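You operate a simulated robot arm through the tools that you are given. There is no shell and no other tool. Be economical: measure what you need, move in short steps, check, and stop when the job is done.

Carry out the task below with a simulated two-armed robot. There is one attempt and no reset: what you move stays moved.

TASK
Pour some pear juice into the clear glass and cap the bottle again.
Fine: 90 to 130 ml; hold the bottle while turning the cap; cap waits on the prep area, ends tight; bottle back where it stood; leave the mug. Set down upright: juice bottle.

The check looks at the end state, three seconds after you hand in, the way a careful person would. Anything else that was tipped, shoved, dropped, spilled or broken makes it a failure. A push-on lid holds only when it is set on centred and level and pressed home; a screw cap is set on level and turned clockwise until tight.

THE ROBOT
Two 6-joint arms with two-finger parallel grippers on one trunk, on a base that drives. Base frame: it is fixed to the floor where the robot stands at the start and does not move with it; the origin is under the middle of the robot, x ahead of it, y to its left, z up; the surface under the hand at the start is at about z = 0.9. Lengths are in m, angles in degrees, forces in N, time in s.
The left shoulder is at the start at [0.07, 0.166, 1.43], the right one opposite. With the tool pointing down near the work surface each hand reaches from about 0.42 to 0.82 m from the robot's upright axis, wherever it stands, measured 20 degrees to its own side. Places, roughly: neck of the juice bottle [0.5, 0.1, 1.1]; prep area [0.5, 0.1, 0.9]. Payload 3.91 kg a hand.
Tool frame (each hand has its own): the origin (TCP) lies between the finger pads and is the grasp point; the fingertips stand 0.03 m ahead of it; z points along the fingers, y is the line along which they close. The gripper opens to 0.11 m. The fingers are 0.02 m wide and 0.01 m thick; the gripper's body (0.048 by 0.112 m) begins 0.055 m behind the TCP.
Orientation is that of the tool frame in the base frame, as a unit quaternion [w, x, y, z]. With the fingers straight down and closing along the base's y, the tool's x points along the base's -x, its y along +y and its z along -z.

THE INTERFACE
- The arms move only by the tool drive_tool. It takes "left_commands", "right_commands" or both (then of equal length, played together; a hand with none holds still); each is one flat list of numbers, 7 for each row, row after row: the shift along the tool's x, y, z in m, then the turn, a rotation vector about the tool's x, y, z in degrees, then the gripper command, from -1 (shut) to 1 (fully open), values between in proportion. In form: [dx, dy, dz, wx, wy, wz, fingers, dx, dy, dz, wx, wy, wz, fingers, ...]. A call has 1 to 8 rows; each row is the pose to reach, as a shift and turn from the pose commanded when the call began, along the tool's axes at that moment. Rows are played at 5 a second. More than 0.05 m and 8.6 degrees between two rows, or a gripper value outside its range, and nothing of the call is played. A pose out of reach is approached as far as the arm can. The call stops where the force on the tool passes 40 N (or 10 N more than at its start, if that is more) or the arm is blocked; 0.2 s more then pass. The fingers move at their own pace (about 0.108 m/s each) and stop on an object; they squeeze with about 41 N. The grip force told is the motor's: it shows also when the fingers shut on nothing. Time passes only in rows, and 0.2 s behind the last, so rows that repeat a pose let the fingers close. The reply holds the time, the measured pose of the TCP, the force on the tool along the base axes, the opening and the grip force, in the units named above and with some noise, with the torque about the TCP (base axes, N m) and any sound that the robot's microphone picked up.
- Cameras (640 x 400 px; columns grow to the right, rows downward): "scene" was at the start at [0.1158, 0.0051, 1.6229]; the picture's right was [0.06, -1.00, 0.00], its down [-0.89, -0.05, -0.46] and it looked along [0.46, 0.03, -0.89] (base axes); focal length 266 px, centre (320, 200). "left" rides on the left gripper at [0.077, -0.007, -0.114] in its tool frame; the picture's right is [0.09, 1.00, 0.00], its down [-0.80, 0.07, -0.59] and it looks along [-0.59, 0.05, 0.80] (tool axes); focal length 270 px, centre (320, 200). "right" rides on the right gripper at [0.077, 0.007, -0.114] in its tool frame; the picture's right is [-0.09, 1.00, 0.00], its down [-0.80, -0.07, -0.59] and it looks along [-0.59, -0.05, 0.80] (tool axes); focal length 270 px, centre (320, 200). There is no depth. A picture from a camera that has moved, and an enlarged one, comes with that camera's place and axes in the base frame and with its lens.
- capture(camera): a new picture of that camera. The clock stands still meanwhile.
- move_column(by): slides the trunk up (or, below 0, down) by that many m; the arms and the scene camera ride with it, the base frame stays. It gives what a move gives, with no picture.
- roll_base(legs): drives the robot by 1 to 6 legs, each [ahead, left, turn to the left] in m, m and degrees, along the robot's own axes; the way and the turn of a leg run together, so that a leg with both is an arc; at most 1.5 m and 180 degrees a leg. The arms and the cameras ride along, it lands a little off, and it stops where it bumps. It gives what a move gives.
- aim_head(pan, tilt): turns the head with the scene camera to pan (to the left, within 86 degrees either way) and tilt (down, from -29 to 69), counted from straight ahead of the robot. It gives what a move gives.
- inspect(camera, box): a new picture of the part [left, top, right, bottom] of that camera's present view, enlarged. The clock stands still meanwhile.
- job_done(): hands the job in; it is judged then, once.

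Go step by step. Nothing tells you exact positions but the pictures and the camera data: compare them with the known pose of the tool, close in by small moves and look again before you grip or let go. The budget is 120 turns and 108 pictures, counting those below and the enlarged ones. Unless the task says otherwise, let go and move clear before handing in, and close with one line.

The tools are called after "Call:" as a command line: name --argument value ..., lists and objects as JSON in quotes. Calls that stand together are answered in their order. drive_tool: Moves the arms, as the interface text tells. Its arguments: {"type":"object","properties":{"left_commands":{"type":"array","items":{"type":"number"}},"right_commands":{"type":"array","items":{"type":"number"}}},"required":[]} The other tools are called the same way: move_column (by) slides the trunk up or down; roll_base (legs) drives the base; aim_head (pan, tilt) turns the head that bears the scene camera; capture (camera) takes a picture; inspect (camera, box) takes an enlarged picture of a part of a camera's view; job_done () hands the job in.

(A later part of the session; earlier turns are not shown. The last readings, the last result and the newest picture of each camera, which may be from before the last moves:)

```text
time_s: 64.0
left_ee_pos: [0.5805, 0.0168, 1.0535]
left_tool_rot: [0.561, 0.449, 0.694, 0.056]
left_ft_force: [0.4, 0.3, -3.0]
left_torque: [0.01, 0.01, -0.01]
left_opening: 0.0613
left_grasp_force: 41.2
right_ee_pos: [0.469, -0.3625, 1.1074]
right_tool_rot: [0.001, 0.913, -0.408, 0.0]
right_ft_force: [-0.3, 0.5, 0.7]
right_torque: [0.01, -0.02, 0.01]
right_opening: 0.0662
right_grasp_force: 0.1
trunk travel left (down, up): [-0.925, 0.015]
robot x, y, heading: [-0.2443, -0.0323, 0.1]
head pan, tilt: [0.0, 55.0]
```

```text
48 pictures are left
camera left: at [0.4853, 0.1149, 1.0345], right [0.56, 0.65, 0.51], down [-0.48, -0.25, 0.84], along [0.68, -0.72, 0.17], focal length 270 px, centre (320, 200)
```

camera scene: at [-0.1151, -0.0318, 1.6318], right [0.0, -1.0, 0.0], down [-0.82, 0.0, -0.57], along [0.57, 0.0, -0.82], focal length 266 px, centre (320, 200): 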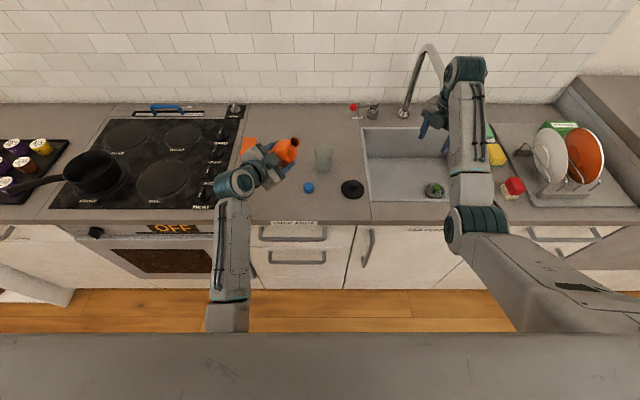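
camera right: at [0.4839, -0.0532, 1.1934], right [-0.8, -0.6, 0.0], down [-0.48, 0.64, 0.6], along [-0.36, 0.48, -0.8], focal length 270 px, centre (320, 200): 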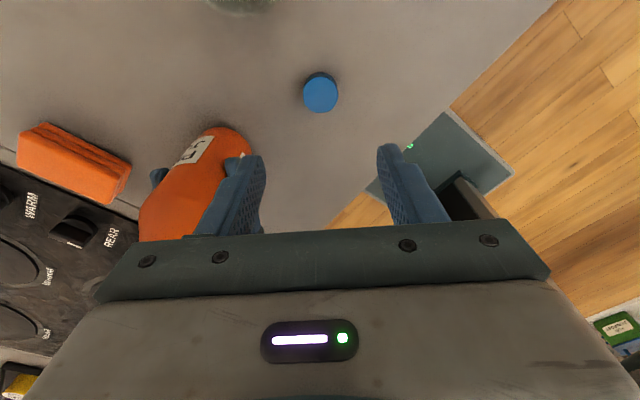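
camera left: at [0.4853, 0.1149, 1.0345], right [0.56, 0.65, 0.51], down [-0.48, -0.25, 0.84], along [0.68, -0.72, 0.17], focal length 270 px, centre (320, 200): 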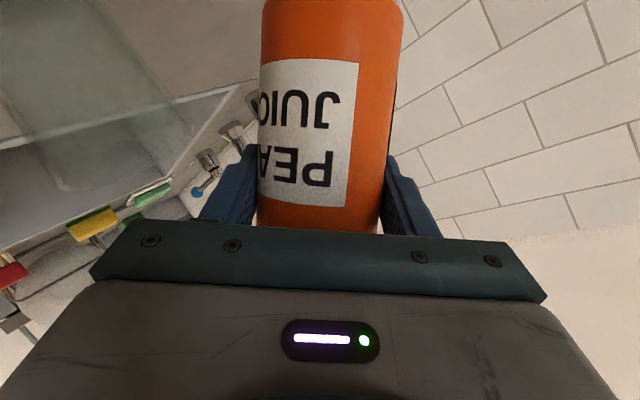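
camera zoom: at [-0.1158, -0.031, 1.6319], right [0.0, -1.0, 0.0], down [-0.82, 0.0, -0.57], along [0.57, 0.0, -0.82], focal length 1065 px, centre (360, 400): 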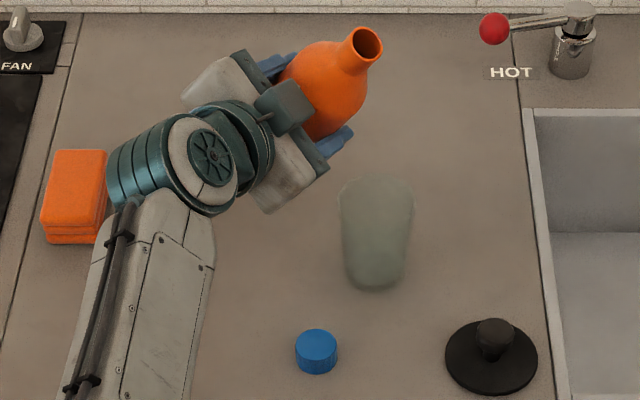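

The mouth is above the glass as planned, at about (0.545, -0.035). I'll tilt on to 60 degrees while lowering the mouth, and check for flow.

Call:
drive_tool --left_commands '[0.0124, 0.0028, 0.005, -3.09, 0.77, 7.34, -1, 0.0247, 0.0057, 0.01, -6.18, 1.54, 14.68, -1, 0.0371, 0.0085, 0.0152, -9.28, 2.3, 22.03, -1, 0.0371, 0.0085, 0.0152, -9.28, 2.3, 22.03, -1]'

Call:
inspect --camera "scene" --box '[250, 110, 370, 185]'

```text
time_s: 65.0
left_ee_pos: [0.5992, 0.0414, 1.0244]
left_tool_rot: [0.561, 0.525, 0.599, 0.227]
left_ft_force: [-0.3, 0.4, -2.6]
left_torque: [-0.03, 0.0, -0.01]
left_opening: 0.0614
left_grasp_force: 40.8
right_ee_pos: [0.4703, -0.3615, 1.1065]
right_tool_rot: [0.001, 0.913, -0.409, -0.001]
right_ft_force: [-0.7, -0.2, 0.8]
right_torque: [0.01, -0.01, 0.01]
right_opening: 0.066
right_grasp_force: 0.1
trunk travel left (down, up): [-0.925, 0.015]
robot x, y, heading: [-0.2418, -0.0324, 0.6]
head pan, tilt: [0.0, 55.0]
```

```text
5.33 times, centred on (310, 148) of scene
camera zoom: at [-0.1145, -0.0312, 1.6318], right [0.0, -1.0, 0.0], down [-0.82, 0.0, -0.57], along [0.57, 0.0, -0.82], focal length 1420 px, centre (373, 480)
```

zoom: 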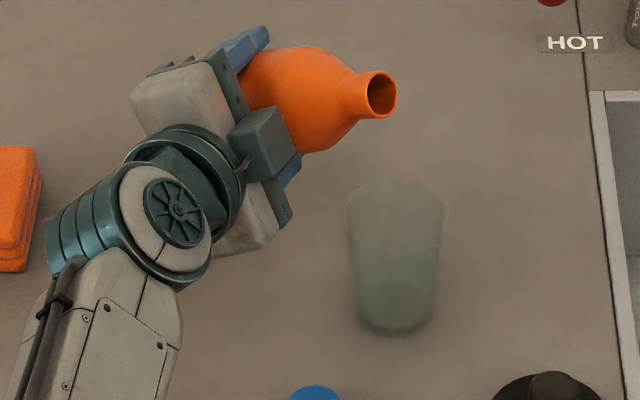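

No flow yet at 60 degrees, with the mouth at (0.545, -0.035, 1.08). I'll tilt to 76 degrees with the mouth at about z = 1.05.

Call:
drive_tool --left_commands '[0.0044, 0.0027, 0.0015, -3.09, 0.77, 7.34, -1, 0.0087, 0.0054, 0.0031, -6.18, 1.54, 14.68, -1, 0.0087, 0.0054, 0.0031, -6.18, 1.54, 14.68, -1, 0.0087, 0.0054, 0.0031, -6.18, 1.54, 14.68, -1]'

Call:
inspect --camera "scene" --box '[250, 110, 370, 185]'

```text
time_s: 66.0
left_ee_pos: [0.6048, 0.0478, 1.0234]
left_tool_rot: [0.546, 0.563, 0.522, 0.335]
left_ft_force: [0.6, 0.0, -3.2]
left_torque: [0.02, -0.02, -0.01]
left_opening: 0.0614
left_grasp_force: 40.7
right_ee_pos: [0.4688, -0.3625, 1.1067]
right_tool_rot: [0.001, 0.913, -0.408, -0.001]
right_ft_force: [-0.4, 0.1, -0.7]
right_torque: [0.01, 0.0, 0.0]
right_opening: 0.0664
right_grasp_force: 0.1
trunk travel left (down, up): [-0.925, 0.015]
robot x, y, heading: [-0.2397, -0.0349, 0.3]
head pan, tilt: [0.0, 55.0]
```

```text
5.33 times, centred on (310, 148) of scene
camera zoom: at [-0.115, -0.0311, 1.6318], right [0.0, -1.0, 0.0], down [-0.82, 0.0, -0.57], along [0.57, 0.0, -0.82], focal length 1420 px, centre (373, 480)
```

zoom: 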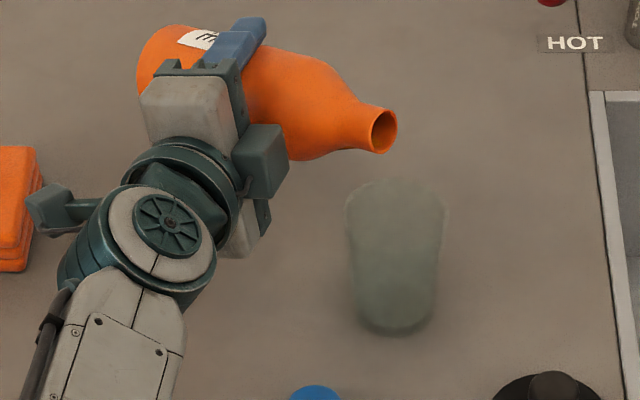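

Still dry at 76 degrees, with the mouth correctly placed about 1 cm behind the glass centre. I'll tilt 8 degrees more and wait briefly.

Call:
drive_tool --left_commands '[0.0038, 0.006, 0.0003, -3.09, 0.77, 7.34, -1, 0.0038, 0.006, 0.0003, -3.09, 0.77, 7.34, -1, 0.0038, 0.006, 0.0003, -3.09, 0.77, 7.34, -1]'

Call:
inspect --camera "scene" --box '[250, 110, 370, 185]'

```text
time_s: 66.8
left_ee_pos: [0.6076, 0.0542, 1.0293]
left_tool_rot: [0.535, 0.578, 0.48, 0.386]
left_ft_force: [0.5, -0.3, -2.4]
left_torque: [-0.03, 0.01, 0.02]
left_opening: 0.0616
left_grasp_force: 41.3
right_ee_pos: [0.4689, -0.363, 1.1064]
right_tool_rot: [0.002, 0.913, -0.408, -0.002]
right_ft_force: [-0.1, 0.2, -1.1]
right_torque: [-0.04, 0.0, -0.01]
right_opening: 0.066
right_grasp_force: 0.1
trunk travel left (down, up): [-0.925, 0.015]
robot x, y, heading: [-0.2424, -0.0357, 0.1]
head pan, tilt: [0.0, 55.0]
```

```text
5.33 times, centred on (310, 148) of scene
camera zoom: at [-0.1148, -0.0312, 1.6318], right [0.0, -1.0, 0.0], down [-0.82, 0.0, -0.57], along [0.57, 0.0, -0.82], focal length 1420 px, centre (373, 480)
```

zoom: 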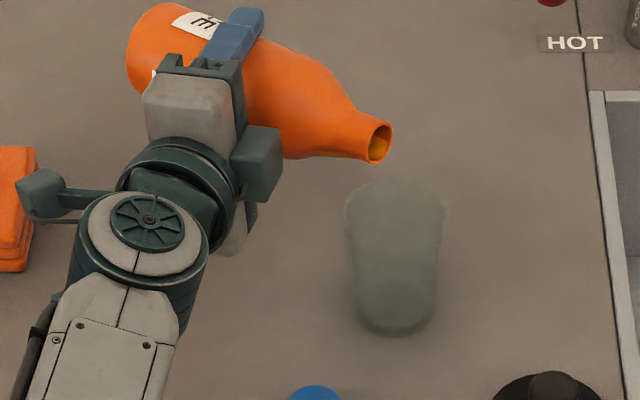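

Yellow juice is now visible inside the neck near the lip. I'll add 3 degrees and watch.

Call:
drive_tool --left_commands '[-0.0039, 0.0035, -0.0027, -1.16, 0.29, 2.75, -1, -0.0039, 0.0035, -0.0027, -1.16, 0.29, 2.75, -1]'

Call:
inspect --camera "scene" --box '[250, 110, 370, 185]'

```text
time_s: 67.5
left_ee_pos: [0.6034, 0.0509, 1.0344]
left_tool_rot: [0.53, 0.583, 0.463, 0.406]
left_ft_force: [0.9, -0.8, -2.0]
left_torque: [0.03, 0.02, -0.01]
left_opening: 0.0616
left_grasp_force: 41.1
right_ee_pos: [0.4694, -0.3629, 1.1065]
right_tool_rot: [0.001, 0.913, -0.408, -0.002]
right_ft_force: [-0.2, -0.2, -0.5]
right_torque: [-0.04, 0.01, -0.01]
right_opening: 0.066
right_grasp_force: 0.0
trunk travel left (down, up): [-0.925, 0.015]
robot x, y, heading: [-0.2387, -0.033, 0.3]
head pan, tilt: [0.0, 55.0]
```

```text
5.33 times, centred on (310, 148) of scene
camera zoom: at [-0.1149, -0.0311, 1.6318], right [0.0, -1.0, 0.0], down [-0.82, 0.0, -0.57], along [0.57, 0.0, -0.82], focal length 1420 px, centre (373, 480)
```

zoom: 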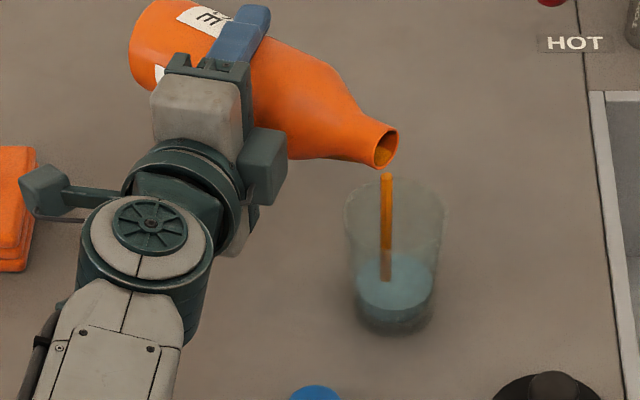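

Juice is running cleanly into the glass; the level is near z = 0.92, roughly 30 ml. I'll hold for a short step and read the level again.

Call:
drive_tool --left_commands '[0, 0, 0, 0, 0, 0, -1]'

Call:
inspect --camera "scene" --box '[300, 130, 348, 175]'

```text
time_s: 67.8
left_ee_pos: [0.6054, 0.051, 1.0342]
left_tool_rot: [0.53, 0.583, 0.462, 0.406]
left_ft_force: [0.0, -0.1, -2.0]
left_torque: [0.0, 0.03, 0.01]
left_opening: 0.0614
left_grasp_force: 41.1
right_ee_pos: [0.4679, -0.362, 1.1071]
right_tool_rot: [0.002, 0.913, -0.408, -0.002]
right_ft_force: [-0.7, -1.0, -0.3]
right_torque: [0.02, -0.03, 0.03]
right_opening: 0.0662
right_grasp_force: 0.1
trunk travel left (down, up): [-0.925, 0.015]
robot x, y, heading: [-0.2392, -0.0297, 0.3]
head pan, tilt: [0.0, 55.0]
```

```text
8.89 times, centred on (324, 152) of scene
camera zoom: at [-0.115, -0.0312, 1.6318], right [0.0, -1.0, 0.0], down [-0.82, 0.0, -0.57], along [0.57, 0.0, -0.82], focal length 2366 px, centre (284, 622)
```

zoom: 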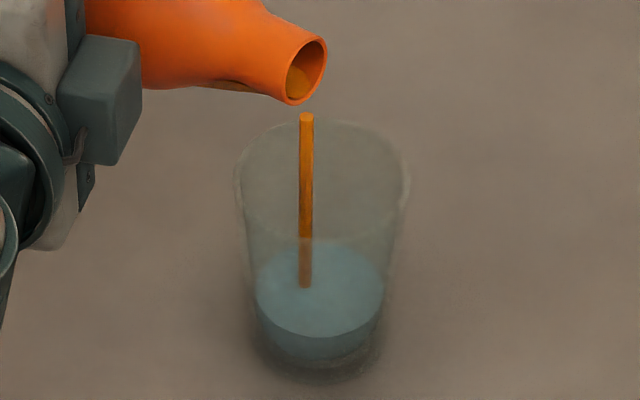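

The liquid is about 15 mm deep, roughly 29 ml, rising about 12 ml/s. By my geometry 110 ml puts the surface at row 229 in this view, so I'll tilt 3 degrees more and hold about one second.

Call:
drive_tool --left_commands '[0, 0.0045, 0, -1.16, 0.29, 2.75, -1, 0, 0.0045, 0, -1.16, 0.29, 2.75, -1, 0, 0.0045, 0, -1.16, 0.29, 2.75, -1]'

Call:
inspect --camera "scene" --box '[300, 130, 348, 175]'

```text
time_s: 68.7
left_ee_pos: [0.6034, 0.0496, 1.0397]
left_tool_rot: [0.525, 0.588, 0.447, 0.424]
left_ft_force: [-0.4, 0.5, -1.1]
left_torque: [-0.01, 0.0, 0.0]
left_opening: 0.0613
left_grasp_force: 41.0
right_ee_pos: [0.4701, -0.3626, 1.107]
right_tool_rot: [0.001, 0.913, -0.408, -0.002]
right_ft_force: [-0.5, 0.1, 0.2]
right_torque: [-0.01, -0.01, 0.04]
right_opening: 0.0657
right_grasp_force: 0.1
trunk travel left (down, up): [-0.925, 0.015]
robot x, y, heading: [-0.2379, -0.0331, 0.1]
head pan, tilt: [0.0, 55.0]
```

```text
8.89 times, centred on (324, 152) of scene
camera zoom: at [-0.1149, -0.0311, 1.6318], right [0.0, -1.0, 0.0], down [-0.82, 0.0, -0.57], along [0.57, 0.0, -0.82], focal length 2366 px, centre (284, 622)
```

zoom: 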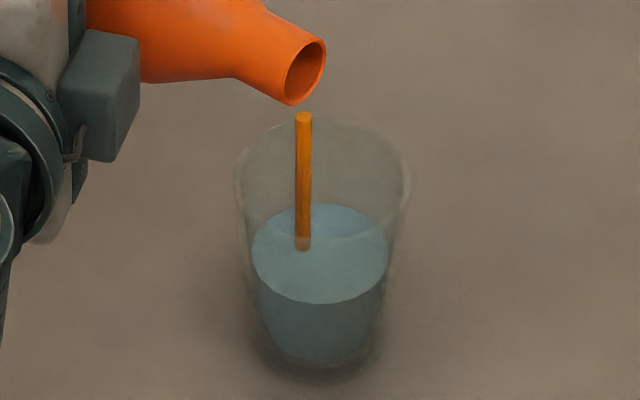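

About 75 ml by my estimate, flowing roughly 45 ml/s. I'll hold one more 0.2 s row, then tilt back 8 degrees to stop the flow and measure.

Call:
drive_tool --left_commands '[0, 0, 0, 0, 0, 0, -1, 0, -0.004, 0, 3.09, -0.77, -7.34, -1, 0, -0.004, 0, 5.5, -1.37, -13.1, -1]'

Call:
inspect --camera "scene" --box '[300, 130, 348, 175]'

```text
time_s: 69.5
left_ee_pos: [0.6029, 0.0498, 1.0347]
left_tool_rot: [0.546, 0.563, 0.524, 0.332]
left_ft_force: [0.1, 0.4, -2.7]
left_torque: [-0.04, 0.02, 0.0]
left_opening: 0.0614
left_grasp_force: 40.8
right_ee_pos: [0.4694, -0.3618, 1.1075]
right_tool_rot: [0.001, 0.913, -0.409, -0.001]
right_ft_force: [-0.9, -0.3, 0.0]
right_torque: [-0.01, 0.0, -0.01]
right_opening: 0.0659
right_grasp_force: 0.0
trunk travel left (down, up): [-0.925, 0.015]
robot x, y, heading: [-0.243, -0.035, 0.1]
head pan, tilt: [0.0, 55.0]
```

```text
8.89 times, centred on (324, 152) of scene
camera zoom: at [-0.115, -0.031, 1.6318], right [0.0, -1.0, 0.0], down [-0.82, 0.0, -0.57], along [0.57, 0.0, -0.82], focal length 2366 px, centre (284, 622)
```

zoom: 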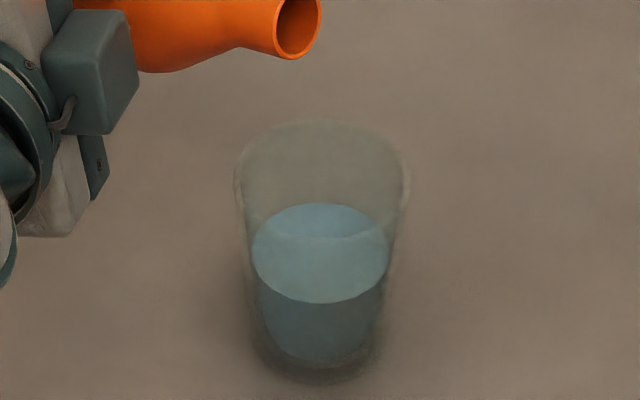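

The flow had stopped by itself; careful measurement gives a depth of 38 mm, about 78 ml. I need about 30 ml more, so I'll go back to a tilt of about 92 degrees briefly.

Call:
drive_tool --left_commands '[-0.0008, 0.004, -0.0007, -3.1, 0.77, 7.4, -1, -0.0015, 0.0077, -0.0014, -6.26, 1.55, 14.87, -1, -0.0015, 0.0077, -0.0014, -6.26, 1.55, 14.87, -1]'

Call:
inspect --camera "scene" --box '[300, 130, 348, 175]'

```text
time_s: 70.2
left_ee_pos: [0.6025, 0.0502, 1.0454]
left_tool_rot: [0.52, 0.592, 0.436, 0.435]
left_ft_force: [-0.4, -0.6, -2.0]
left_torque: [0.04, 0.0, 0.0]
left_opening: 0.0613
left_grasp_force: 40.9
right_ee_pos: [0.4697, -0.3627, 1.1078]
right_tool_rot: [0.001, 0.913, -0.409, -0.002]
right_ft_force: [0.4, 0.2, 0.8]
right_torque: [0.0, -0.01, 0.03]
right_opening: 0.066
right_grasp_force: 0.1
trunk travel left (down, up): [-0.925, 0.015]
robot x, y, heading: [-0.2394, -0.0311, 0.1]
head pan, tilt: [0.0, 55.0]
```

```text
8.89 times, centred on (324, 152) of scene
camera zoom: at [-0.1152, -0.031, 1.6318], right [0.0, -1.0, 0.0], down [-0.82, 0.0, -0.57], along [0.57, 0.0, -0.82], focal length 2366 px, centre (284, 622)
```

zoom: 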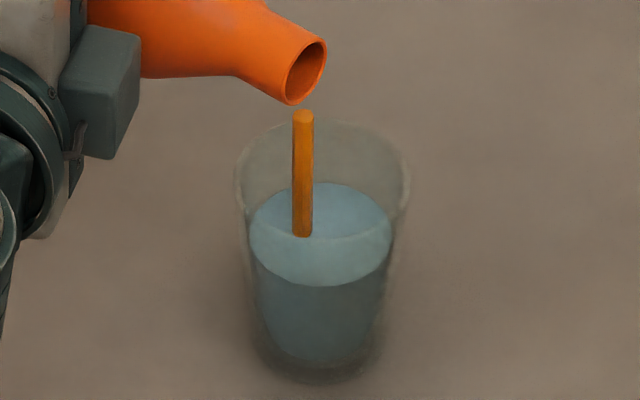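

Now about 102 ml, on target. I'll tilt back at once to stop, lifting the mouth as it goes.

Call:
drive_tool --left_commands '[0, -0.002, 0, 3.2, -0.8, -7.6, -1, 0, -0.004, 0, 6.3, -1.57, -15, -1, 0, -0.004, 0, 6.3, -1.57, -15, -1]'

Call:
inspect --camera "scene" --box '[300, 130, 348, 175]'

```text
time_s: 71.0
left_ee_pos: [0.6035, 0.0501, 1.0389]
left_tool_rot: [0.547, 0.562, 0.524, 0.332]
left_ft_force: [0.0, -0.8, -1.6]
left_torque: [0.01, 0.03, 0.02]
left_opening: 0.0612
left_grasp_force: 40.6
right_ee_pos: [0.4705, -0.3624, 1.1061]
right_tool_rot: [0.002, 0.913, -0.409, -0.002]
right_ft_force: [0.6, -0.1, 0.1]
right_torque: [0.02, -0.03, -0.02]
right_opening: 0.066
right_grasp_force: 0.0
trunk travel left (down, up): [-0.925, 0.015]
robot x, y, heading: [-0.2395, -0.0336, 0.3]
head pan, tilt: [0.0, 55.0]
```

```text
8.89 times, centred on (324, 152) of scene
camera zoom: at [-0.1151, -0.0312, 1.6318], right [0.0, -1.0, 0.0], down [-0.82, 0.0, -0.57], along [0.57, 0.0, -0.82], focal length 2366 px, centre (284, 622)
```

zoom: 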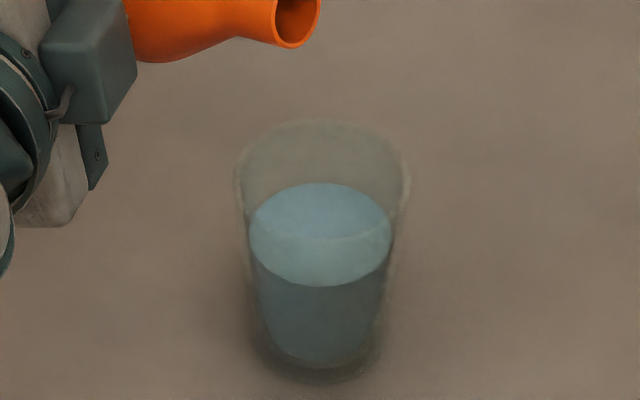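

The flow has stopped with roughly 102–105 ml in the glass, inside the range and nothing spilled. I'll rotate the bottle back toward upright while lifting it away.

Call:
drive_tool --left_commands '[-0.0006, 0.0094, -0.005, 3.09, -0.77, -7.34, -1, -0.0013, 0.0187, -0.01, 6.18, -1.54, -14.68, -1, -0.002, 0.028, -0.0145, 9.28, -2.3, -22.03, -1, -0.0026, 0.0374, -0.019, 12.37, -3.07, -29.37, -1, -0.0032, 0.0468, -0.024, 15.46, -3.83, -36.7, -1, -0.0032, 0.0468, -0.024, 15.46, -3.83, -36.7, -1]'

Call:
capture --camera "scene"

```text
time_s: 72.5
left_ee_pos: [0.5895, 0.0606, 1.0884]
left_tool_rot: [0.562, 0.445, 0.695, 0.052]
left_ft_force: [0.3, -0.5, -1.9]
left_torque: [-0.02, 0.0, 0.0]
left_opening: 0.0616
left_grasp_force: 41.3
right_ee_pos: [0.4692, -0.3619, 1.108]
right_tool_rot: [0.002, 0.913, -0.408, -0.001]
right_ft_force: [-0.3, 0.4, 0.4]
right_torque: [0.0, 0.01, 0.02]
right_opening: 0.0661
right_grasp_force: 0.1
trunk travel left (down, up): [-0.925, 0.015]
robot x, y, heading: [-0.2388, -0.0288, 0.3]
head pan, tilt: [0.0, 55.0]
```

```text
38 pictures are left
camera scene: at [-0.115, -0.0313, 1.6318], right [0.0, -1.0, 0.0], down [-0.82, 0.0, -0.57], along [0.57, 0.0, -0.82], focal length 266 px, centre (320, 200)
```

scene: 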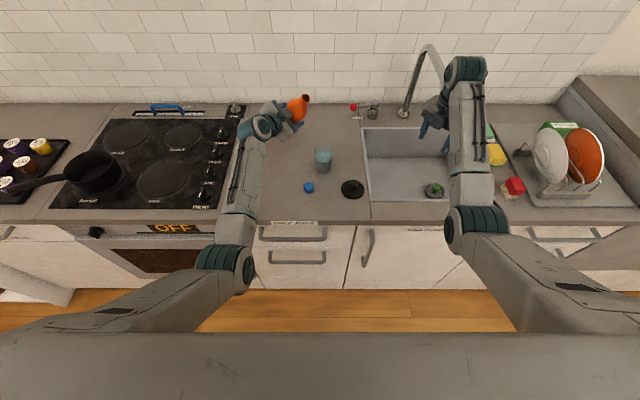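

The glass shows its fill and everything stands upright. I'll bring the bottle fully upright while retreating toward the robot.

Call:
drive_tool --left_commands '[0.0098, -0.0106, -0.0319, 3.0, -0.67, -6.44, -1, 0.0196, -0.0211, -0.0637, 5.99, -1.34, -12.88, -1, 0.0295, -0.0317, -0.0956, 8.99, -2.01, -19.3, -1, 0.0393, -0.0422, -0.1274, 11.98, -2.68, -25.8, -1, 0.0491, -0.0528, -0.1593, 14.98, -3.35, -32.2, -1, 0.0491, -0.0528, -0.1593, 14.98, -3.35, -32.2, -1]'

Call:
capture --camera "scene"

```text
time_s: 73.8
left_ee_pos: [0.4303, 0.131, 1.0803]
left_tool_rot: [0.511, 0.308, 0.775, -0.209]
left_ft_force: [0.0, 0.4, -1.7]
left_torque: [0.0, 0.0, -0.04]
left_opening: 0.0617
left_grasp_force: 40.9
right_ee_pos: [0.4703, -0.3624, 1.1072]
right_tool_rot: [0.0, 0.913, -0.408, -0.001]
right_ft_force: [0.2, -0.3, 0.4]
right_torque: [0.02, 0.04, -0.01]
right_opening: 0.0661
right_grasp_force: 0.1
trunk travel left (down, up): [-0.925, 0.015]
robot x, y, heading: [-0.2426, -0.0281, 0.1]
head pan, tilt: [0.0, 55.0]
```

```text
37 pictures are left
camera scene: at [-0.1146, -0.0319, 1.6318], right [0.0, -1.0, 0.0], down [-0.82, 0.0, -0.57], along [0.57, 0.0, -0.82], focal length 266 px, centre (320, 200)
```

scene: 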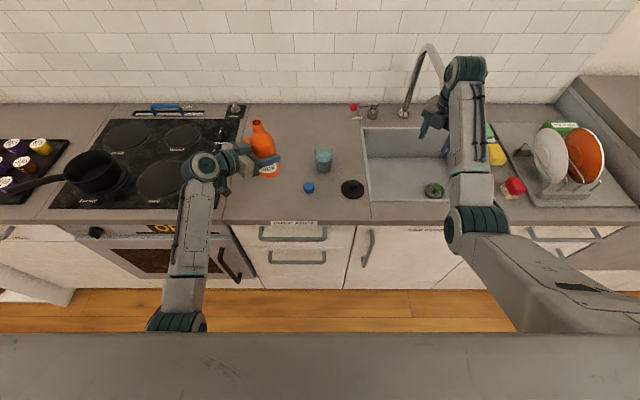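

The bottle is upright in hand. I'll roll the base back 17 cm left, so that both hands can work on the bottle again.

Call:
roll_base --legs '[[0, 0.172, 0]]'

```text
time_s: 75.3
left_ee_pos: [0.428, 0.2988, 1.0809]
left_tool_rot: [0.51, 0.308, 0.776, -0.206]
left_ft_force: [0.2, -0.4, -1.8]
left_torque: [-0.04, 0.0, 0.06]
left_opening: 0.0612
left_grasp_force: 40.9
right_ee_pos: [0.4703, -0.1949, 1.1058]
right_tool_rot: [0.0, 0.913, -0.407, -0.002]
right_ft_force: [0.3, -1.3, 0.9]
right_torque: [0.04, 0.01, 0.01]
right_opening: 0.066
right_grasp_force: 0.0
trunk travel left (down, up): [-0.925, 0.015]
robot x, y, heading: [-0.24, 0.1352, 0.2]
head pan, tilt: [0.0, 55.0]
```

Now I'll bring the bottle down and forward over its original spot, stopping about 1 cm above the counter.

Call:
drive_tool --left_commands '[-0.0079, -0.043, 0.0198, 0, 0, 0, -1, -0.0158, -0.086, 0.0397, 0, 0, 0, -1, 0.0234, -0.0857, 0.056, 0, 0, 0, -1, 0.0626, -0.0853, 0.0726, 0, 0, 0, -1, 0.049, -0.0874, 0.108, 0, 0, 0, -1, 0.0355, -0.0895, 0.144, 0, 0, 0, -1, 0.022, -0.0916, 0.1798, 0, 0, 0, -1, 0.022, -0.0916, 0.1798, 0, 0, 0, -1]'

Call:
inspect --camera "scene" --box '[250, 100, 410, 200]'

```text
time_s: 77.1
left_ee_pos: [0.4802, 0.1296, 0.9893]
left_tool_rot: [0.512, 0.305, 0.776, -0.204]
left_ft_force: [0.8, -0.2, -1.4]
left_torque: [0.01, 0.0, 0.01]
left_opening: 0.0613
left_grasp_force: 41.1
right_ee_pos: [0.4696, -0.1921, 1.1083]
right_tool_rot: [0.001, 0.913, -0.408, -0.001]
right_ft_force: [0.1, -0.2, 1.0]
right_torque: [-0.01, -0.02, 0.02]
right_opening: 0.066
right_grasp_force: 0.0
trunk travel left (down, up): [-0.925, 0.015]
robot x, y, heading: [-0.239, 0.1354, 0.1]
head pan, tilt: [0.0, 55.0]
```

```text
4.00 times, centred on (330, 150) of scene
camera zoom: at [-0.1167, 0.1375, 1.6319], right [0.01, -1.0, 0.0], down [-0.82, 0.0, -0.57], along [0.57, 0.0, -0.82], focal length 1065 px, centre (280, 400)
```

zoom: 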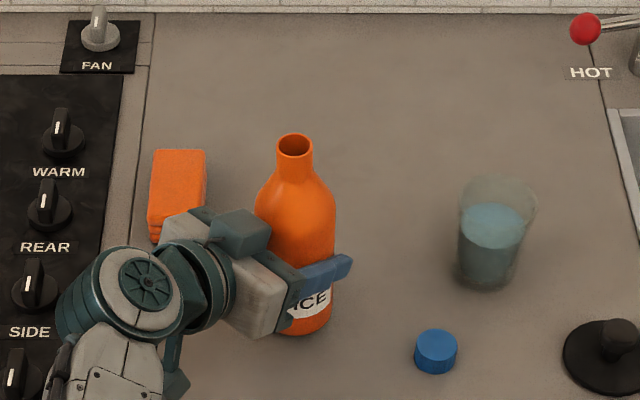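

The bottle is upright about 7 mm above its spot and roughly 5 mm too far left. I'll correct that and lower it onto the counter.

Call:
drive_tool --left_commands '[-0.001, -0.005, 0.0031, 0, 0, 0, -1, 0.002, -0.005, 0.0045, 0, 0, 0, -1, 0.0052, -0.005, 0.0058, 0, 0, 0, -1, 0.0052, -0.005, 0.0058, 0, 0, 0, -1]'

Call:
inspect --camera "scene" --box '[250, 100, 410, 200]'

```text
time_s: 78.1
left_ee_pos: [0.4807, 0.1294, 0.9828]
left_tool_rot: [0.511, 0.308, 0.777, -0.203]
left_ft_force: [-0.5, -0.2, -1.6]
left_torque: [0.0, 0.0, 0.03]
left_opening: 0.0613
left_grasp_force: 41.0
right_ee_pos: [0.4699, -0.1917, 1.1065]
right_tool_rot: [0.001, 0.913, -0.407, -0.002]
right_ft_force: [-0.3, -0.2, -0.6]
right_torque: [-0.02, -0.02, -0.04]
right_opening: 0.0661
right_grasp_force: 0.1
trunk travel left (down, up): [-0.925, 0.015]
robot x, y, heading: [-0.2371, 0.1333, 0.0]
head pan, tilt: [0.0, 55.0]
```

```text
4.00 times, centred on (330, 150) of scene
camera zoom: at [-0.1159, 0.1381, 1.6318], right [0.01, -1.0, 0.0], down [-0.82, 0.0, -0.57], along [0.57, 0.0, -0.82], focal length 1065 px, centre (280, 400)
```

zoom: 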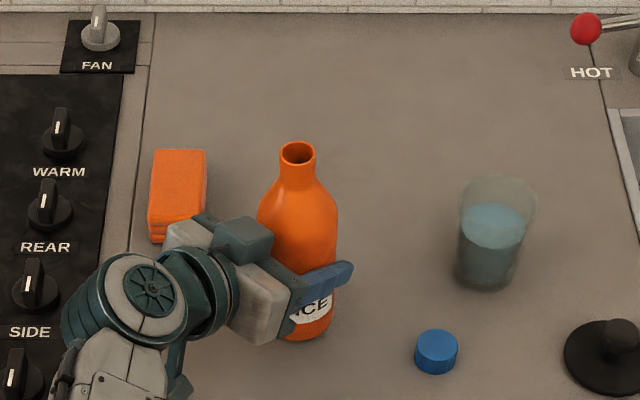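

The bottle is now at about (0.484, 0.124), matching its original place, and just barely off the counter. I'll lower it until it rests.

Call:
drive_tool --left_commands '[0.0018, 0, 0.0008, 0, 0, 0, -1, 0.0037, 0, 0.0015, 0, 0, 0, -1, 0.0037, 0, 0.0015, 0, 0, 0, -1]'

Call:
capture --camera "right"

```text
time_s: 78.9
left_ee_pos: [0.4791, 0.1278, 0.9827]
left_tool_rot: [0.513, 0.307, 0.776, -0.201]
left_ft_force: [6.6, 3.1, 23.3]
left_torque: [0.59, -0.01, -0.15]
left_opening: 0.0615
left_grasp_force: 41.2
right_ee_pos: [0.4663, -0.1915, 1.1094]
right_tool_rot: [0.001, 0.914, -0.406, 0.0]
right_ft_force: [0.3, 0.0, -0.6]
right_torque: [0.01, 0.01, -0.01]
right_opening: 0.0658
right_grasp_force: 0.1
trunk travel left (down, up): [-0.925, 0.015]
robot x, y, heading: [-0.2422, 0.1328, 0.2]
head pan, tilt: [0.0, 55.0]
```

```text
34 pictures are left
camera right: at [0.5132, -0.2529, 1.2234], right [-0.8, -0.6, 0.0], down [-0.48, 0.64, 0.59], along [-0.36, 0.47, -0.8], focal length 270 px, centre (320, 200)
```

right: 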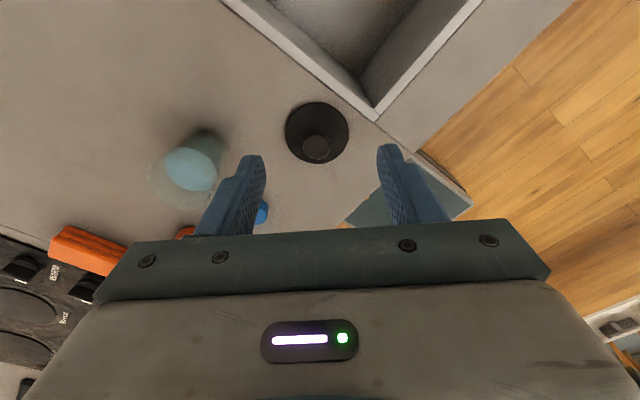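

The bottle rests on the counter. I'll ease the left hand's downward push by 1 mm and move the right hand above the cap.

Call:
drive_tool --left_commands '[-0.0011, 0, -0.0005, 0, 0, 0, -1, -0.0011, 0, -0.0005, 0, 0, 0, -1, -0.0011, 0, -0.0005, 0, 0, 0, -1, -0.0011, 0, -0.0005, 0, 0, 0, -1, -0.0011, 0, -0.0005, 0, 0, 0, -1, -0.0011, 0, -0.0005, 0, 0, 0, -1, -0.0011, 0, -0.0005, 0, 0, 0, -1]' --right_commands '[-0.02, -0.012, 0.03, 0, 0, 0, 0.2, -0.05, -0.03, 0.05, 0, 0, 0, 0.2, -0.08, -0.051, 0.05, 0, 0, 0, 0.2, -0.11, -0.0702, 0.05, 0, 0, 0, 0.2, -0.14, -0.0893, 0.05, 0, 0, 0, 0.2, -0.168, -0.107, 0.05, 0, 0, 0, 0.2, -0.168, -0.107, 0.05, 0, 0, 0, 0.2]'

Call:
capture --camera "right"

```text
time_s: 80.5
left_ee_pos: [0.4804, 0.1296, 0.9804]
left_tool_rot: [0.513, 0.308, 0.776, -0.201]
left_ft_force: [2.3, 0.1, 14.6]
left_torque: [0.22, 0.16, 0.02]
left_opening: 0.0613
left_grasp_force: 40.8
right_ee_pos: [0.4355, 0.0042, 1.0572]
right_tool_rot: [0.001, 0.913, -0.407, -0.001]
right_ft_force: [-0.1, -0.3, -0.1]
right_torque: [0.01, 0.0, -0.01]
right_opening: 0.066
right_grasp_force: 0.1
trunk travel left (down, up): [-0.925, 0.015]
robot x, y, heading: [-0.2415, 0.1364, 0.5]
head pan, tilt: [0.0, 55.0]
```

```text
33 pictures are left
camera right: at [0.4815, -0.0575, 1.1722], right [-0.8, -0.6, 0.0], down [-0.48, 0.64, 0.59], along [-0.36, 0.47, -0.8], focal length 270 px, centre (320, 200)
```

right: 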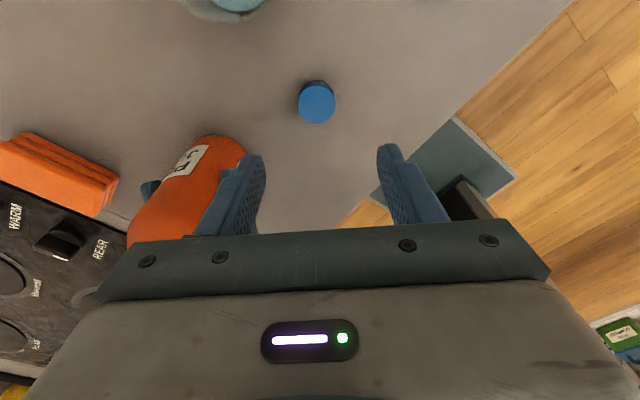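

The cap is directly under the hand at about (0.437, 0.006). I'll descend around it and grip.

Call:
drive_tool --right_commands '[0, -0.001, 0.04, 0, 0, 0, 0.2, 0, -0.002, 0.08, 0, 0, 0, 0.2, -0.0005, -0.0024, 0.115, 0, 0, 0, 0.2, -0.0005, -0.0024, 0.126, 0, 0, 0, 0.2, -0.0005, -0.0024, 0.126, 0, 0, 0, -0.3, -0.0005, -0.0024, 0.126, 0, 0, 0, -1, -0.0005, -0.0024, 0.126, 0, 0, 0, -1]'

Call:
inspect --camera "right" --box '[220, 110, 420, 235]'

```text
time_s: 82.1
left_ee_pos: [0.4785, 0.128, 0.9807]
left_tool_rot: [0.513, 0.307, 0.776, -0.202]
left_ft_force: [5.5, -1.2, 19.7]
left_torque: [0.24, 0.03, -0.03]
left_opening: 0.0611
left_grasp_force: 40.7
right_ee_pos: [0.4356, 0.0062, 0.9312]
right_tool_rot: [0.0, 0.913, -0.407, 0.0]
right_ft_force: [-0.4, 0.3, -0.7]
right_torque: [0.0, 0.01, 0.0]
right_opening: 0.0321
right_grasp_force: 41.3
trunk travel left (down, up): [-0.925, 0.015]
robot x, y, heading: [-0.237, 0.13, 0.2]
head pan, tilt: [0.0, 55.0]
```

```text
3.20 times, centred on (320, 172) of right
camera zoom: at [0.4821, -0.0555, 1.0454], right [-0.8, -0.6, 0.0], down [-0.48, 0.64, 0.59], along [-0.36, 0.47, -0.8], focal length 865 px, centre (320, 288)
```

zoom: 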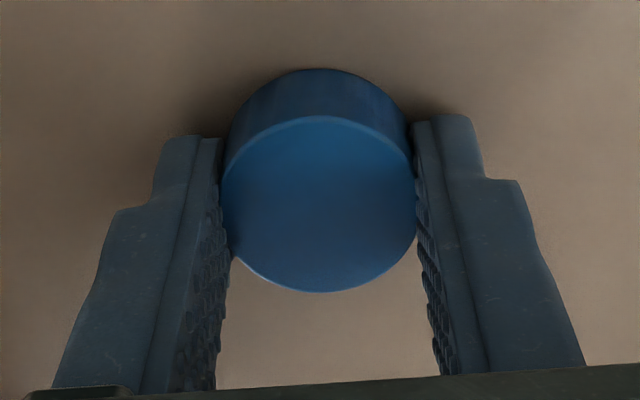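

The cap is gripped level. I'll lift it to z = 1.134 beside the bottle and then look at the mouth from the hand camera for alignment.

Call:
drive_tool --right_commands '[0, 0, -0.03, 0, 0, 0, -1, 0.007, -0.009, -0.07, 0, 0, 0, -1, 0.015, -0.019, -0.11, 0, 0, 0, -1, 0.022, -0.029, -0.15, 0, 0, 0, -1, 0.03, -0.039, -0.19, 0, 0, 0, -1, 0.033, -0.043, -0.203, 0, 0, 0, -1, 0.033, -0.043, -0.203, 0, 0, 0, -1]'

Call:
capture --camera "right"

Call:
inspect --camera "scene" --box '[290, 110, 370, 160]'

```text
time_s: 83.7
left_ee_pos: [0.4783, 0.1275, 0.9827]
left_tool_rot: [0.513, 0.307, 0.776, -0.202]
left_ft_force: [3.7, -0.6, 19.1]
left_torque: [0.24, 0.14, -0.04]
left_opening: 0.0615
left_grasp_force: 40.6
right_ee_pos: [0.4899, 0.0106, 1.1363]
right_tool_rot: [0.001, 0.913, -0.407, -0.001]
right_ft_force: [-0.3, 0.5, 0.0]
right_torque: [0.02, 0.01, 0.04]
right_opening: 0.0323
right_grasp_force: 41.1
trunk travel left (down, up): [-0.925, 0.015]
robot x, y, heading: [-0.2384, 0.1347, 0.4]
head pan, tilt: [0.0, 55.0]
```

```text
31 pictures are left
camera right: at [0.5358, -0.0502, 1.2508], right [-0.8, -0.6, 0.0], down [-0.48, 0.64, 0.59], along [-0.36, 0.47, -0.8], focal length 270 px, centre (320, 200)
```

right: 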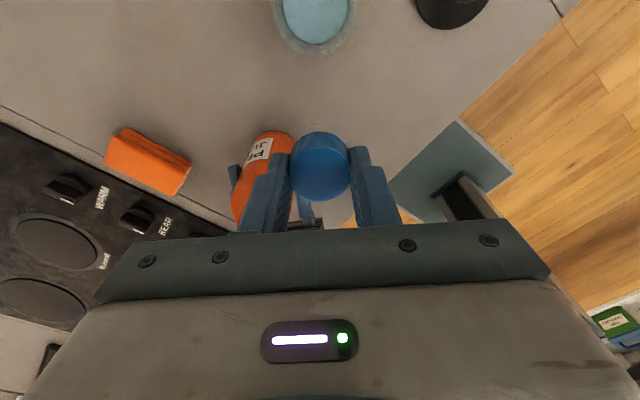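

```text
8.00 times, centred on (330, 135) of scene
camera zoom: at [-0.1195, 0.138, 1.6321], right [0.01, -1.0, 0.0], down [-0.82, 0.0, -0.58], along [0.58, 0.0, -0.82], focal length 2129 px, centre (240, 720)
```

zoom: 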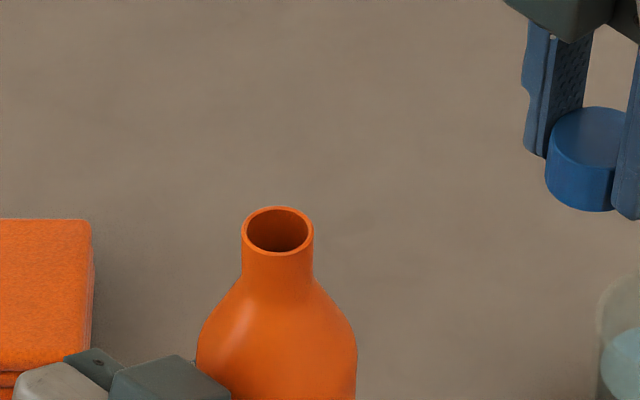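

Comparing cap and mouth in the same scene view, the mouth is at about (0.486, 0.123) in hand coordinates. I'll carry the cap above it while winding the wrist counter-clockwise to leave room for tightening.

Call:
drive_tool --right_commands '[-0.0145, -0.012, 0, 0, 0, -7.5, -1, -0.029, -0.024, 0, 0, 0, -15, -1, -0.0435, -0.036, 0, 0, 0, -22.5, -1, -0.058, -0.048, 0, 0, 0, -30, -1, -0.0725, -0.06, 0, 0, 0, -37.5, -1, -0.087, -0.072, 0, 0, 0, -45, -1, -0.087, -0.072, 0, 0, 0, -45, -1]'

Call:
inspect --camera "scene" --box '[290, 110, 370, 160]'

Call:
capture --camera "right"

```text
time_s: 85.3
left_ee_pos: [0.4791, 0.1281, 0.9815]
left_tool_rot: [0.512, 0.308, 0.776, -0.202]
left_ft_force: [2.4, 0.2, 18.4]
left_torque: [0.24, 0.22, -0.04]
left_opening: 0.0617
left_grasp_force: 41.1
right_ee_pos: [0.4845, 0.1227, 1.1361]
right_tool_rot: [0.001, 1.0, -0.026, -0.001]
right_ft_force: [0.7, 0.2, -0.8]
right_torque: [-0.02, 0.02, -0.04]
right_opening: 0.0323
right_grasp_force: 41.3
trunk travel left (down, up): [-0.925, 0.015]
robot x, y, heading: [-0.2371, 0.1357, -0.0]
head pan, tilt: [0.0, 55.0]
```

```text
8.00 times, centred on (330, 135) of scene
camera zoom: at [-0.1197, 0.1379, 1.6322], right [0.01, -1.0, 0.0], down [-0.82, 0.0, -0.58], along [0.58, 0.0, -0.82], focal length 2129 px, centre (240, 720)
```

zoom: 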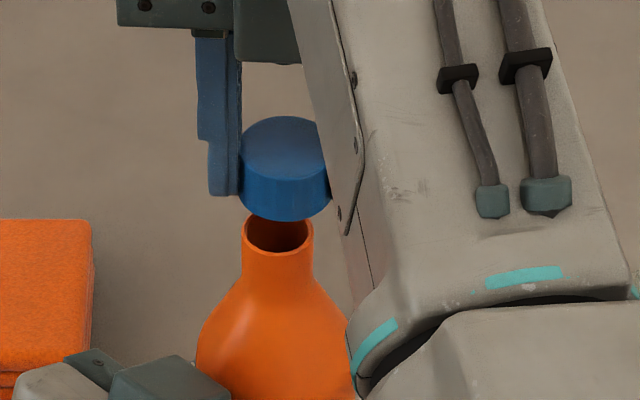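

```text
28 pictures are left
camera right: at [0.5611, 0.113, 1.2497], right [-0.14, -0.99, 0.0], down [-0.8, 0.11, 0.59], along [-0.59, 0.08, -0.8], focal length 270 px, centre (320, 200)
```

right: 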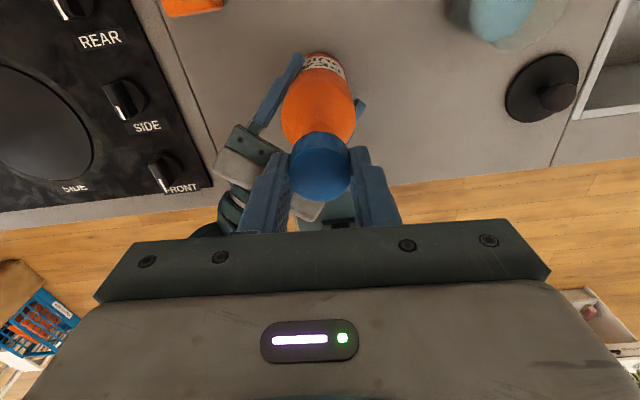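

The cap sits just above the mouth; I read about 2 mm of y correction and none in x. I'll shift and lower to near contact.

Call:
drive_tool --right_commands '[0.0005, -0.002, 0.01, 0, 0, 0, -1, 0.0005, -0.002, 0.02, 0, 0, 0, -1, 0.0005, -0.002, 0.027, 0, 0, 0, -1, 0.0005, -0.002, 0.031, 0, 0, 0, -1, 0.0005, -0.002, 0.031, 0, 0, 0, -1]'

Call:
inspect --camera "scene" --box '[290, 110, 370, 160]'

```text
time_s: 86.3
left_ee_pos: [0.4775, 0.1287, 0.9812]
left_tool_rot: [0.512, 0.308, 0.777, -0.2]
left_ft_force: [-4.6, -4.9, 11.0]
left_torque: [0.2, 0.6, 0.06]
left_opening: 0.0612
left_grasp_force: 40.5
right_ee_pos: [0.4858, 0.126, 1.1104]
right_tool_rot: [-0.001, 1.0, -0.028, 0.005]
right_ft_force: [0.2, 2.1, 6.5]
right_torque: [0.01, 0.03, 0.0]
right_opening: 0.0322
right_grasp_force: 41.2
trunk travel left (down, up): [-0.925, 0.015]
robot x, y, heading: [-0.2426, 0.1344, 0.1]
head pan, tilt: [0.0, 55.0]
stopped in row 5 (right hand): the force on the tool passed its limit at 45 N (the readings are from after the stop); the commanded pose is now the measured one
```

```text
8.00 times, centred on (330, 135) of scene
camera zoom: at [-0.1212, 0.1373, 1.6319], right [0.01, -1.0, 0.0], down [-0.82, 0.0, -0.58], along [0.58, 0.0, -0.82], focal length 2129 px, centre (240, 720)
```

zoom: 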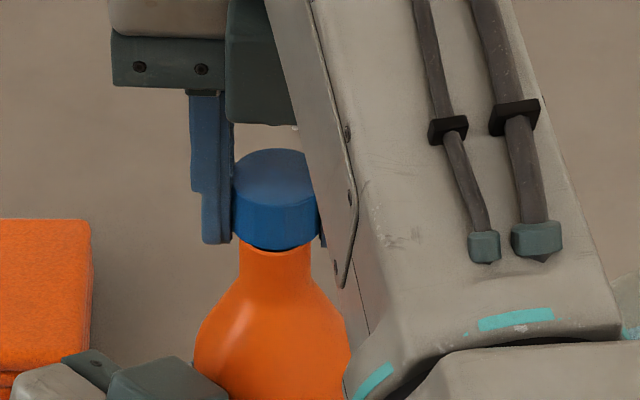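

Contact came 11 mm above the tight height, so the cap is resting on the rim off-centre; y looks aligned but the cap seems about 4 mm too far in +x. I'll raise it 6 mm, shift, and look again.

Call:
drive_tool --right_commands '[0, 0, -0.006, 0, 0, 0, -1, -0.002, 0, -0.01, 0, 0, 0, -1, -0.004, 0, -0.01, 0, 0, 0, -1, -0.004, 0, -0.01, 0, 0, 0, -1]'

Call:
inspect --camera "scene" --box '[295, 115, 345, 146]'

Call:
inspect --camera "right" --box '[240, 40, 400, 235]'

```text
time_s: 87.3
left_ee_pos: [0.4777, 0.1292, 0.9798]
left_tool_rot: [0.512, 0.308, 0.777, -0.201]
left_ft_force: [-1.9, -0.9, 16.4]
left_torque: [0.18, 0.65, 0.04]
left_opening: 0.0612
left_grasp_force: 41.5
right_ee_pos: [0.4825, 0.1259, 1.1167]
right_tool_rot: [0.0, 1.0, -0.027, 0.003]
right_ft_force: [-0.7, 0.3, -0.9]
right_torque: [-0.02, 0.02, 0.02]
right_opening: 0.0325
right_grasp_force: 41.0
trunk travel left (down, up): [-0.925, 0.015]
robot x, y, heading: [-0.237, 0.133, 0.3]
head pan, tilt: [0.0, 55.0]
```

```text
12.80 times, centred on (320, 130) of scene
camera zoom: at [-0.1203, 0.1379, 1.6322], right [0.01, -1.0, 0.0], down [-0.82, 0.0, -0.58], along [0.58, 0.0, -0.82], focal length 3407 px, centre (320, 1090)
```

zoom: 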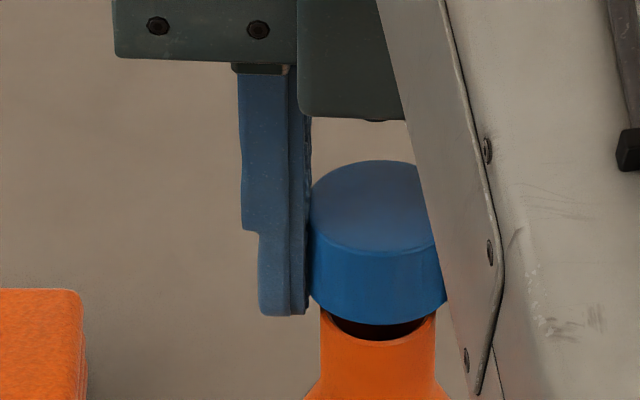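

```text
2.05 times, centred on (320, 138) of right
camera zoom: at [0.5578, 0.1153, 1.2332], right [-0.14, -0.99, 0.0], down [-0.8, 0.11, 0.59], along [-0.58, 0.08, -0.81], focal length 554 px, centre (320, 328)
```

zoom: 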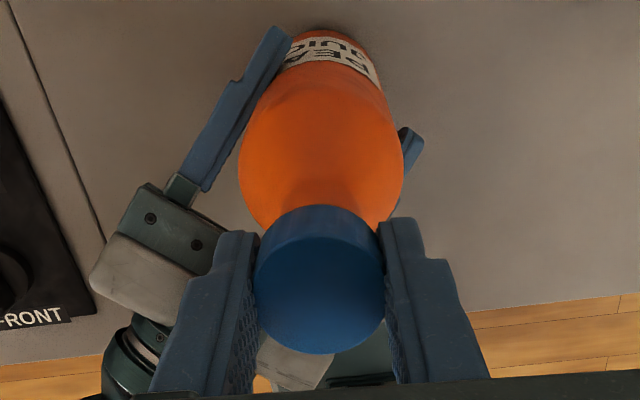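

The y alignment is now exact in both views, and x looks about 1.5 mm off. I'll correct that and lower 12 mm, watching the contact height.

Call:
drive_tool --right_commands '[-0.0015, 0, 0.003, 0, 0, 0, -1, -0.0015, 0, 0.006, 0, 0, 0, -1, -0.0015, 0, 0.008, 0, 0, 0, -1, -0.0015, 0, 0.01, 0, 0, 0, -1]'

Call:
inspect --camera "scene" --box '[295, 115, 345, 146]'

```text
time_s: 88.3
left_ee_pos: [0.4792, 0.1279, 0.9818]
left_tool_rot: [0.512, 0.308, 0.776, -0.202]
left_ft_force: [-1.0, 1.1, 17.6]
left_torque: [0.31, 0.44, -0.02]
left_opening: 0.0616
left_grasp_force: 40.8
right_ee_pos: [0.4804, 0.1271, 1.1098]
right_tool_rot: [0.0, 1.0, -0.027, 0.003]
right_ft_force: [-0.2, 0.3, -0.5]
right_torque: [0.0, -0.03, 0.01]
right_opening: 0.0323
right_grasp_force: 40.6
trunk travel left (down, up): [-0.925, 0.015]
robot x, y, heading: [-0.2417, 0.1377, 0.2]
head pan, tilt: [0.0, 55.0]
```

```text
12.80 times, centred on (320, 130) of scene
camera zoom: at [-0.12, 0.1381, 1.6322], right [0.01, -1.0, 0.0], down [-0.82, 0.0, -0.58], along [0.58, 0.0, -0.82], focal length 3407 px, centre (320, 1090)
```

zoom: 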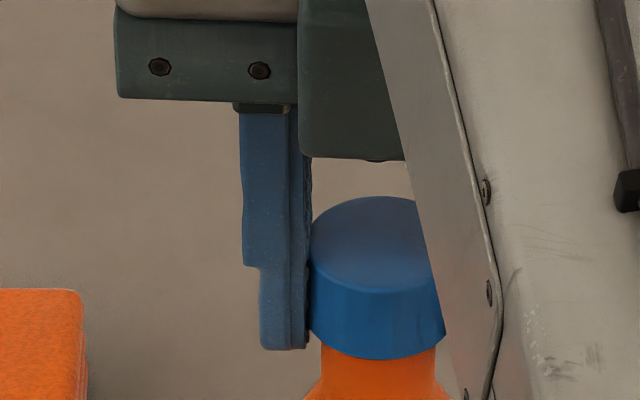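

No contact yet at the height where it hit the rim before. I'll keep lowering.

Call:
drive_tool --right_commands '[0, 0, 0.003, 0, 0, 0, -1, 0, 0, 0.006, 0, 0, 0, -1, 0, 0, 0.008, 0, 0, 0, -1, 0, 0, 0.008, 0, 0, 0, -1]'

Call:
inspect --camera "scene" --box '[295, 115, 345, 146]'

```text
time_s: 89.3
left_ee_pos: [0.4788, 0.1285, 0.9807]
left_tool_rot: [0.512, 0.309, 0.776, -0.202]
left_ft_force: [3.7, -0.7, 22.4]
left_torque: [0.42, 0.27, -0.01]
left_opening: 0.0613
left_grasp_force: 41.1
right_ee_pos: [0.4804, 0.1271, 1.1001]
right_tool_rot: [0.001, 1.0, -0.026, 0.003]
right_ft_force: [0.6, 0.0, -0.3]
right_torque: [0.0, 0.03, 0.04]
right_opening: 0.0323
right_grasp_force: 41.2
trunk travel left (down, up): [-0.925, 0.015]
robot x, y, heading: [-0.2437, 0.1336, 0.2]
head pan, tilt: [0.0, 55.0]
```

```text
12.80 times, centred on (320, 130) of scene
camera zoom: at [-0.12, 0.1382, 1.6322], right [0.01, -1.0, 0.0], down [-0.82, 0.0, -0.58], along [0.58, 0.0, -0.82], focal length 3407 px, centre (320, 1090)
```

zoom: 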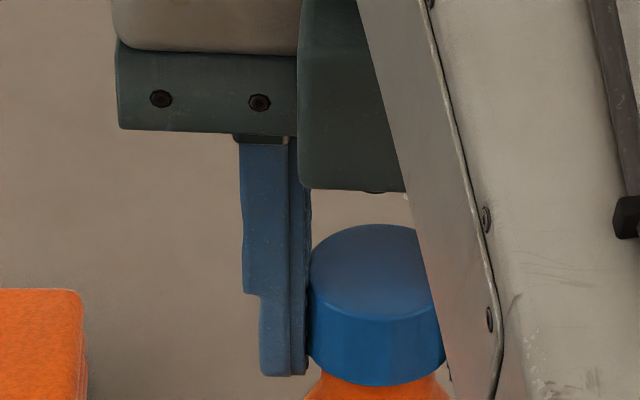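

The cap slid over the neck freely. I'll lower a little more until it touches the threads.

Call:
drive_tool --right_commands '[0, 0, 0.0015, 0, 0, 0, -1, 0, 0, 0.003, 0, 0, 0, -1, 0, 0, 0.003, 0, 0, 0, -1]'

```text
time_s: 90.1
left_ee_pos: [0.48, 0.1286, 0.9799]
left_tool_rot: [0.512, 0.309, 0.776, -0.202]
left_ft_force: [5.0, -0.7, 22.8]
left_torque: [0.41, 0.36, -0.03]
left_opening: 0.0615
left_grasp_force: 41.2
right_ee_pos: [0.4798, 0.1264, 1.0974]
right_tool_rot: [0.0, 1.0, -0.028, 0.003]
right_ft_force: [-1.5, 1.2, 0.6]
right_torque: [-0.02, 0.02, 0.05]
right_opening: 0.0323
right_grasp_force: 40.6
trunk travel left (down, up): [-0.925, 0.015]
robot x, y, heading: [-0.2378, 0.136, 0.5]
head pan, tilt: [0.0, 55.0]
```

Call:
drive_tool --right_commands '[0, 0, 0.0015, 0, 0, 0, -1, 0, 0, 0.003, 0, 0, 0, -1, 0, 0, 0.004, 0, 0, 0, -1, 0, 0, 0.004, 0, 0, 0, -1]'

Call:
inspect --camera "scene" --box '[295, 115, 345, 146]'

```text
time_s: 91.1
left_ee_pos: [0.4784, 0.128, 0.9815]
left_tool_rot: [0.512, 0.308, 0.777, -0.2]
left_ft_force: [27.6, 8.1, 2.1]
left_torque: [-0.9, 0.49, -0.08]
left_opening: 0.0614
left_grasp_force: 41.1
right_ee_pos: [0.4823, 0.1262, 1.0966]
right_tool_rot: [0.001, 1.0, -0.026, 0.005]
right_ft_force: [-16.9, -11.3, 28.0]
right_torque: [-0.31, -0.12, 0.01]
right_opening: 0.0322
right_grasp_force: 41.2
trunk travel left (down, up): [-0.925, 0.015]
robot x, y, heading: [-0.239, 0.1352, 0.4]
head pan, tilt: [0.0, 55.0]
```

```text
12.80 times, centred on (320, 130) of scene
camera zoom: at [-0.1203, 0.1375, 1.6324], right [0.01, -1.0, 0.0], down [-0.82, 0.0, -0.58], along [0.58, 0.0, -0.82], focal length 3407 px, centre (320, 1090)
```

zoom: 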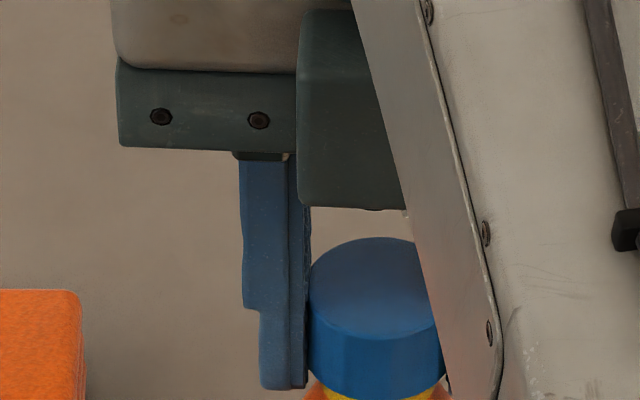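

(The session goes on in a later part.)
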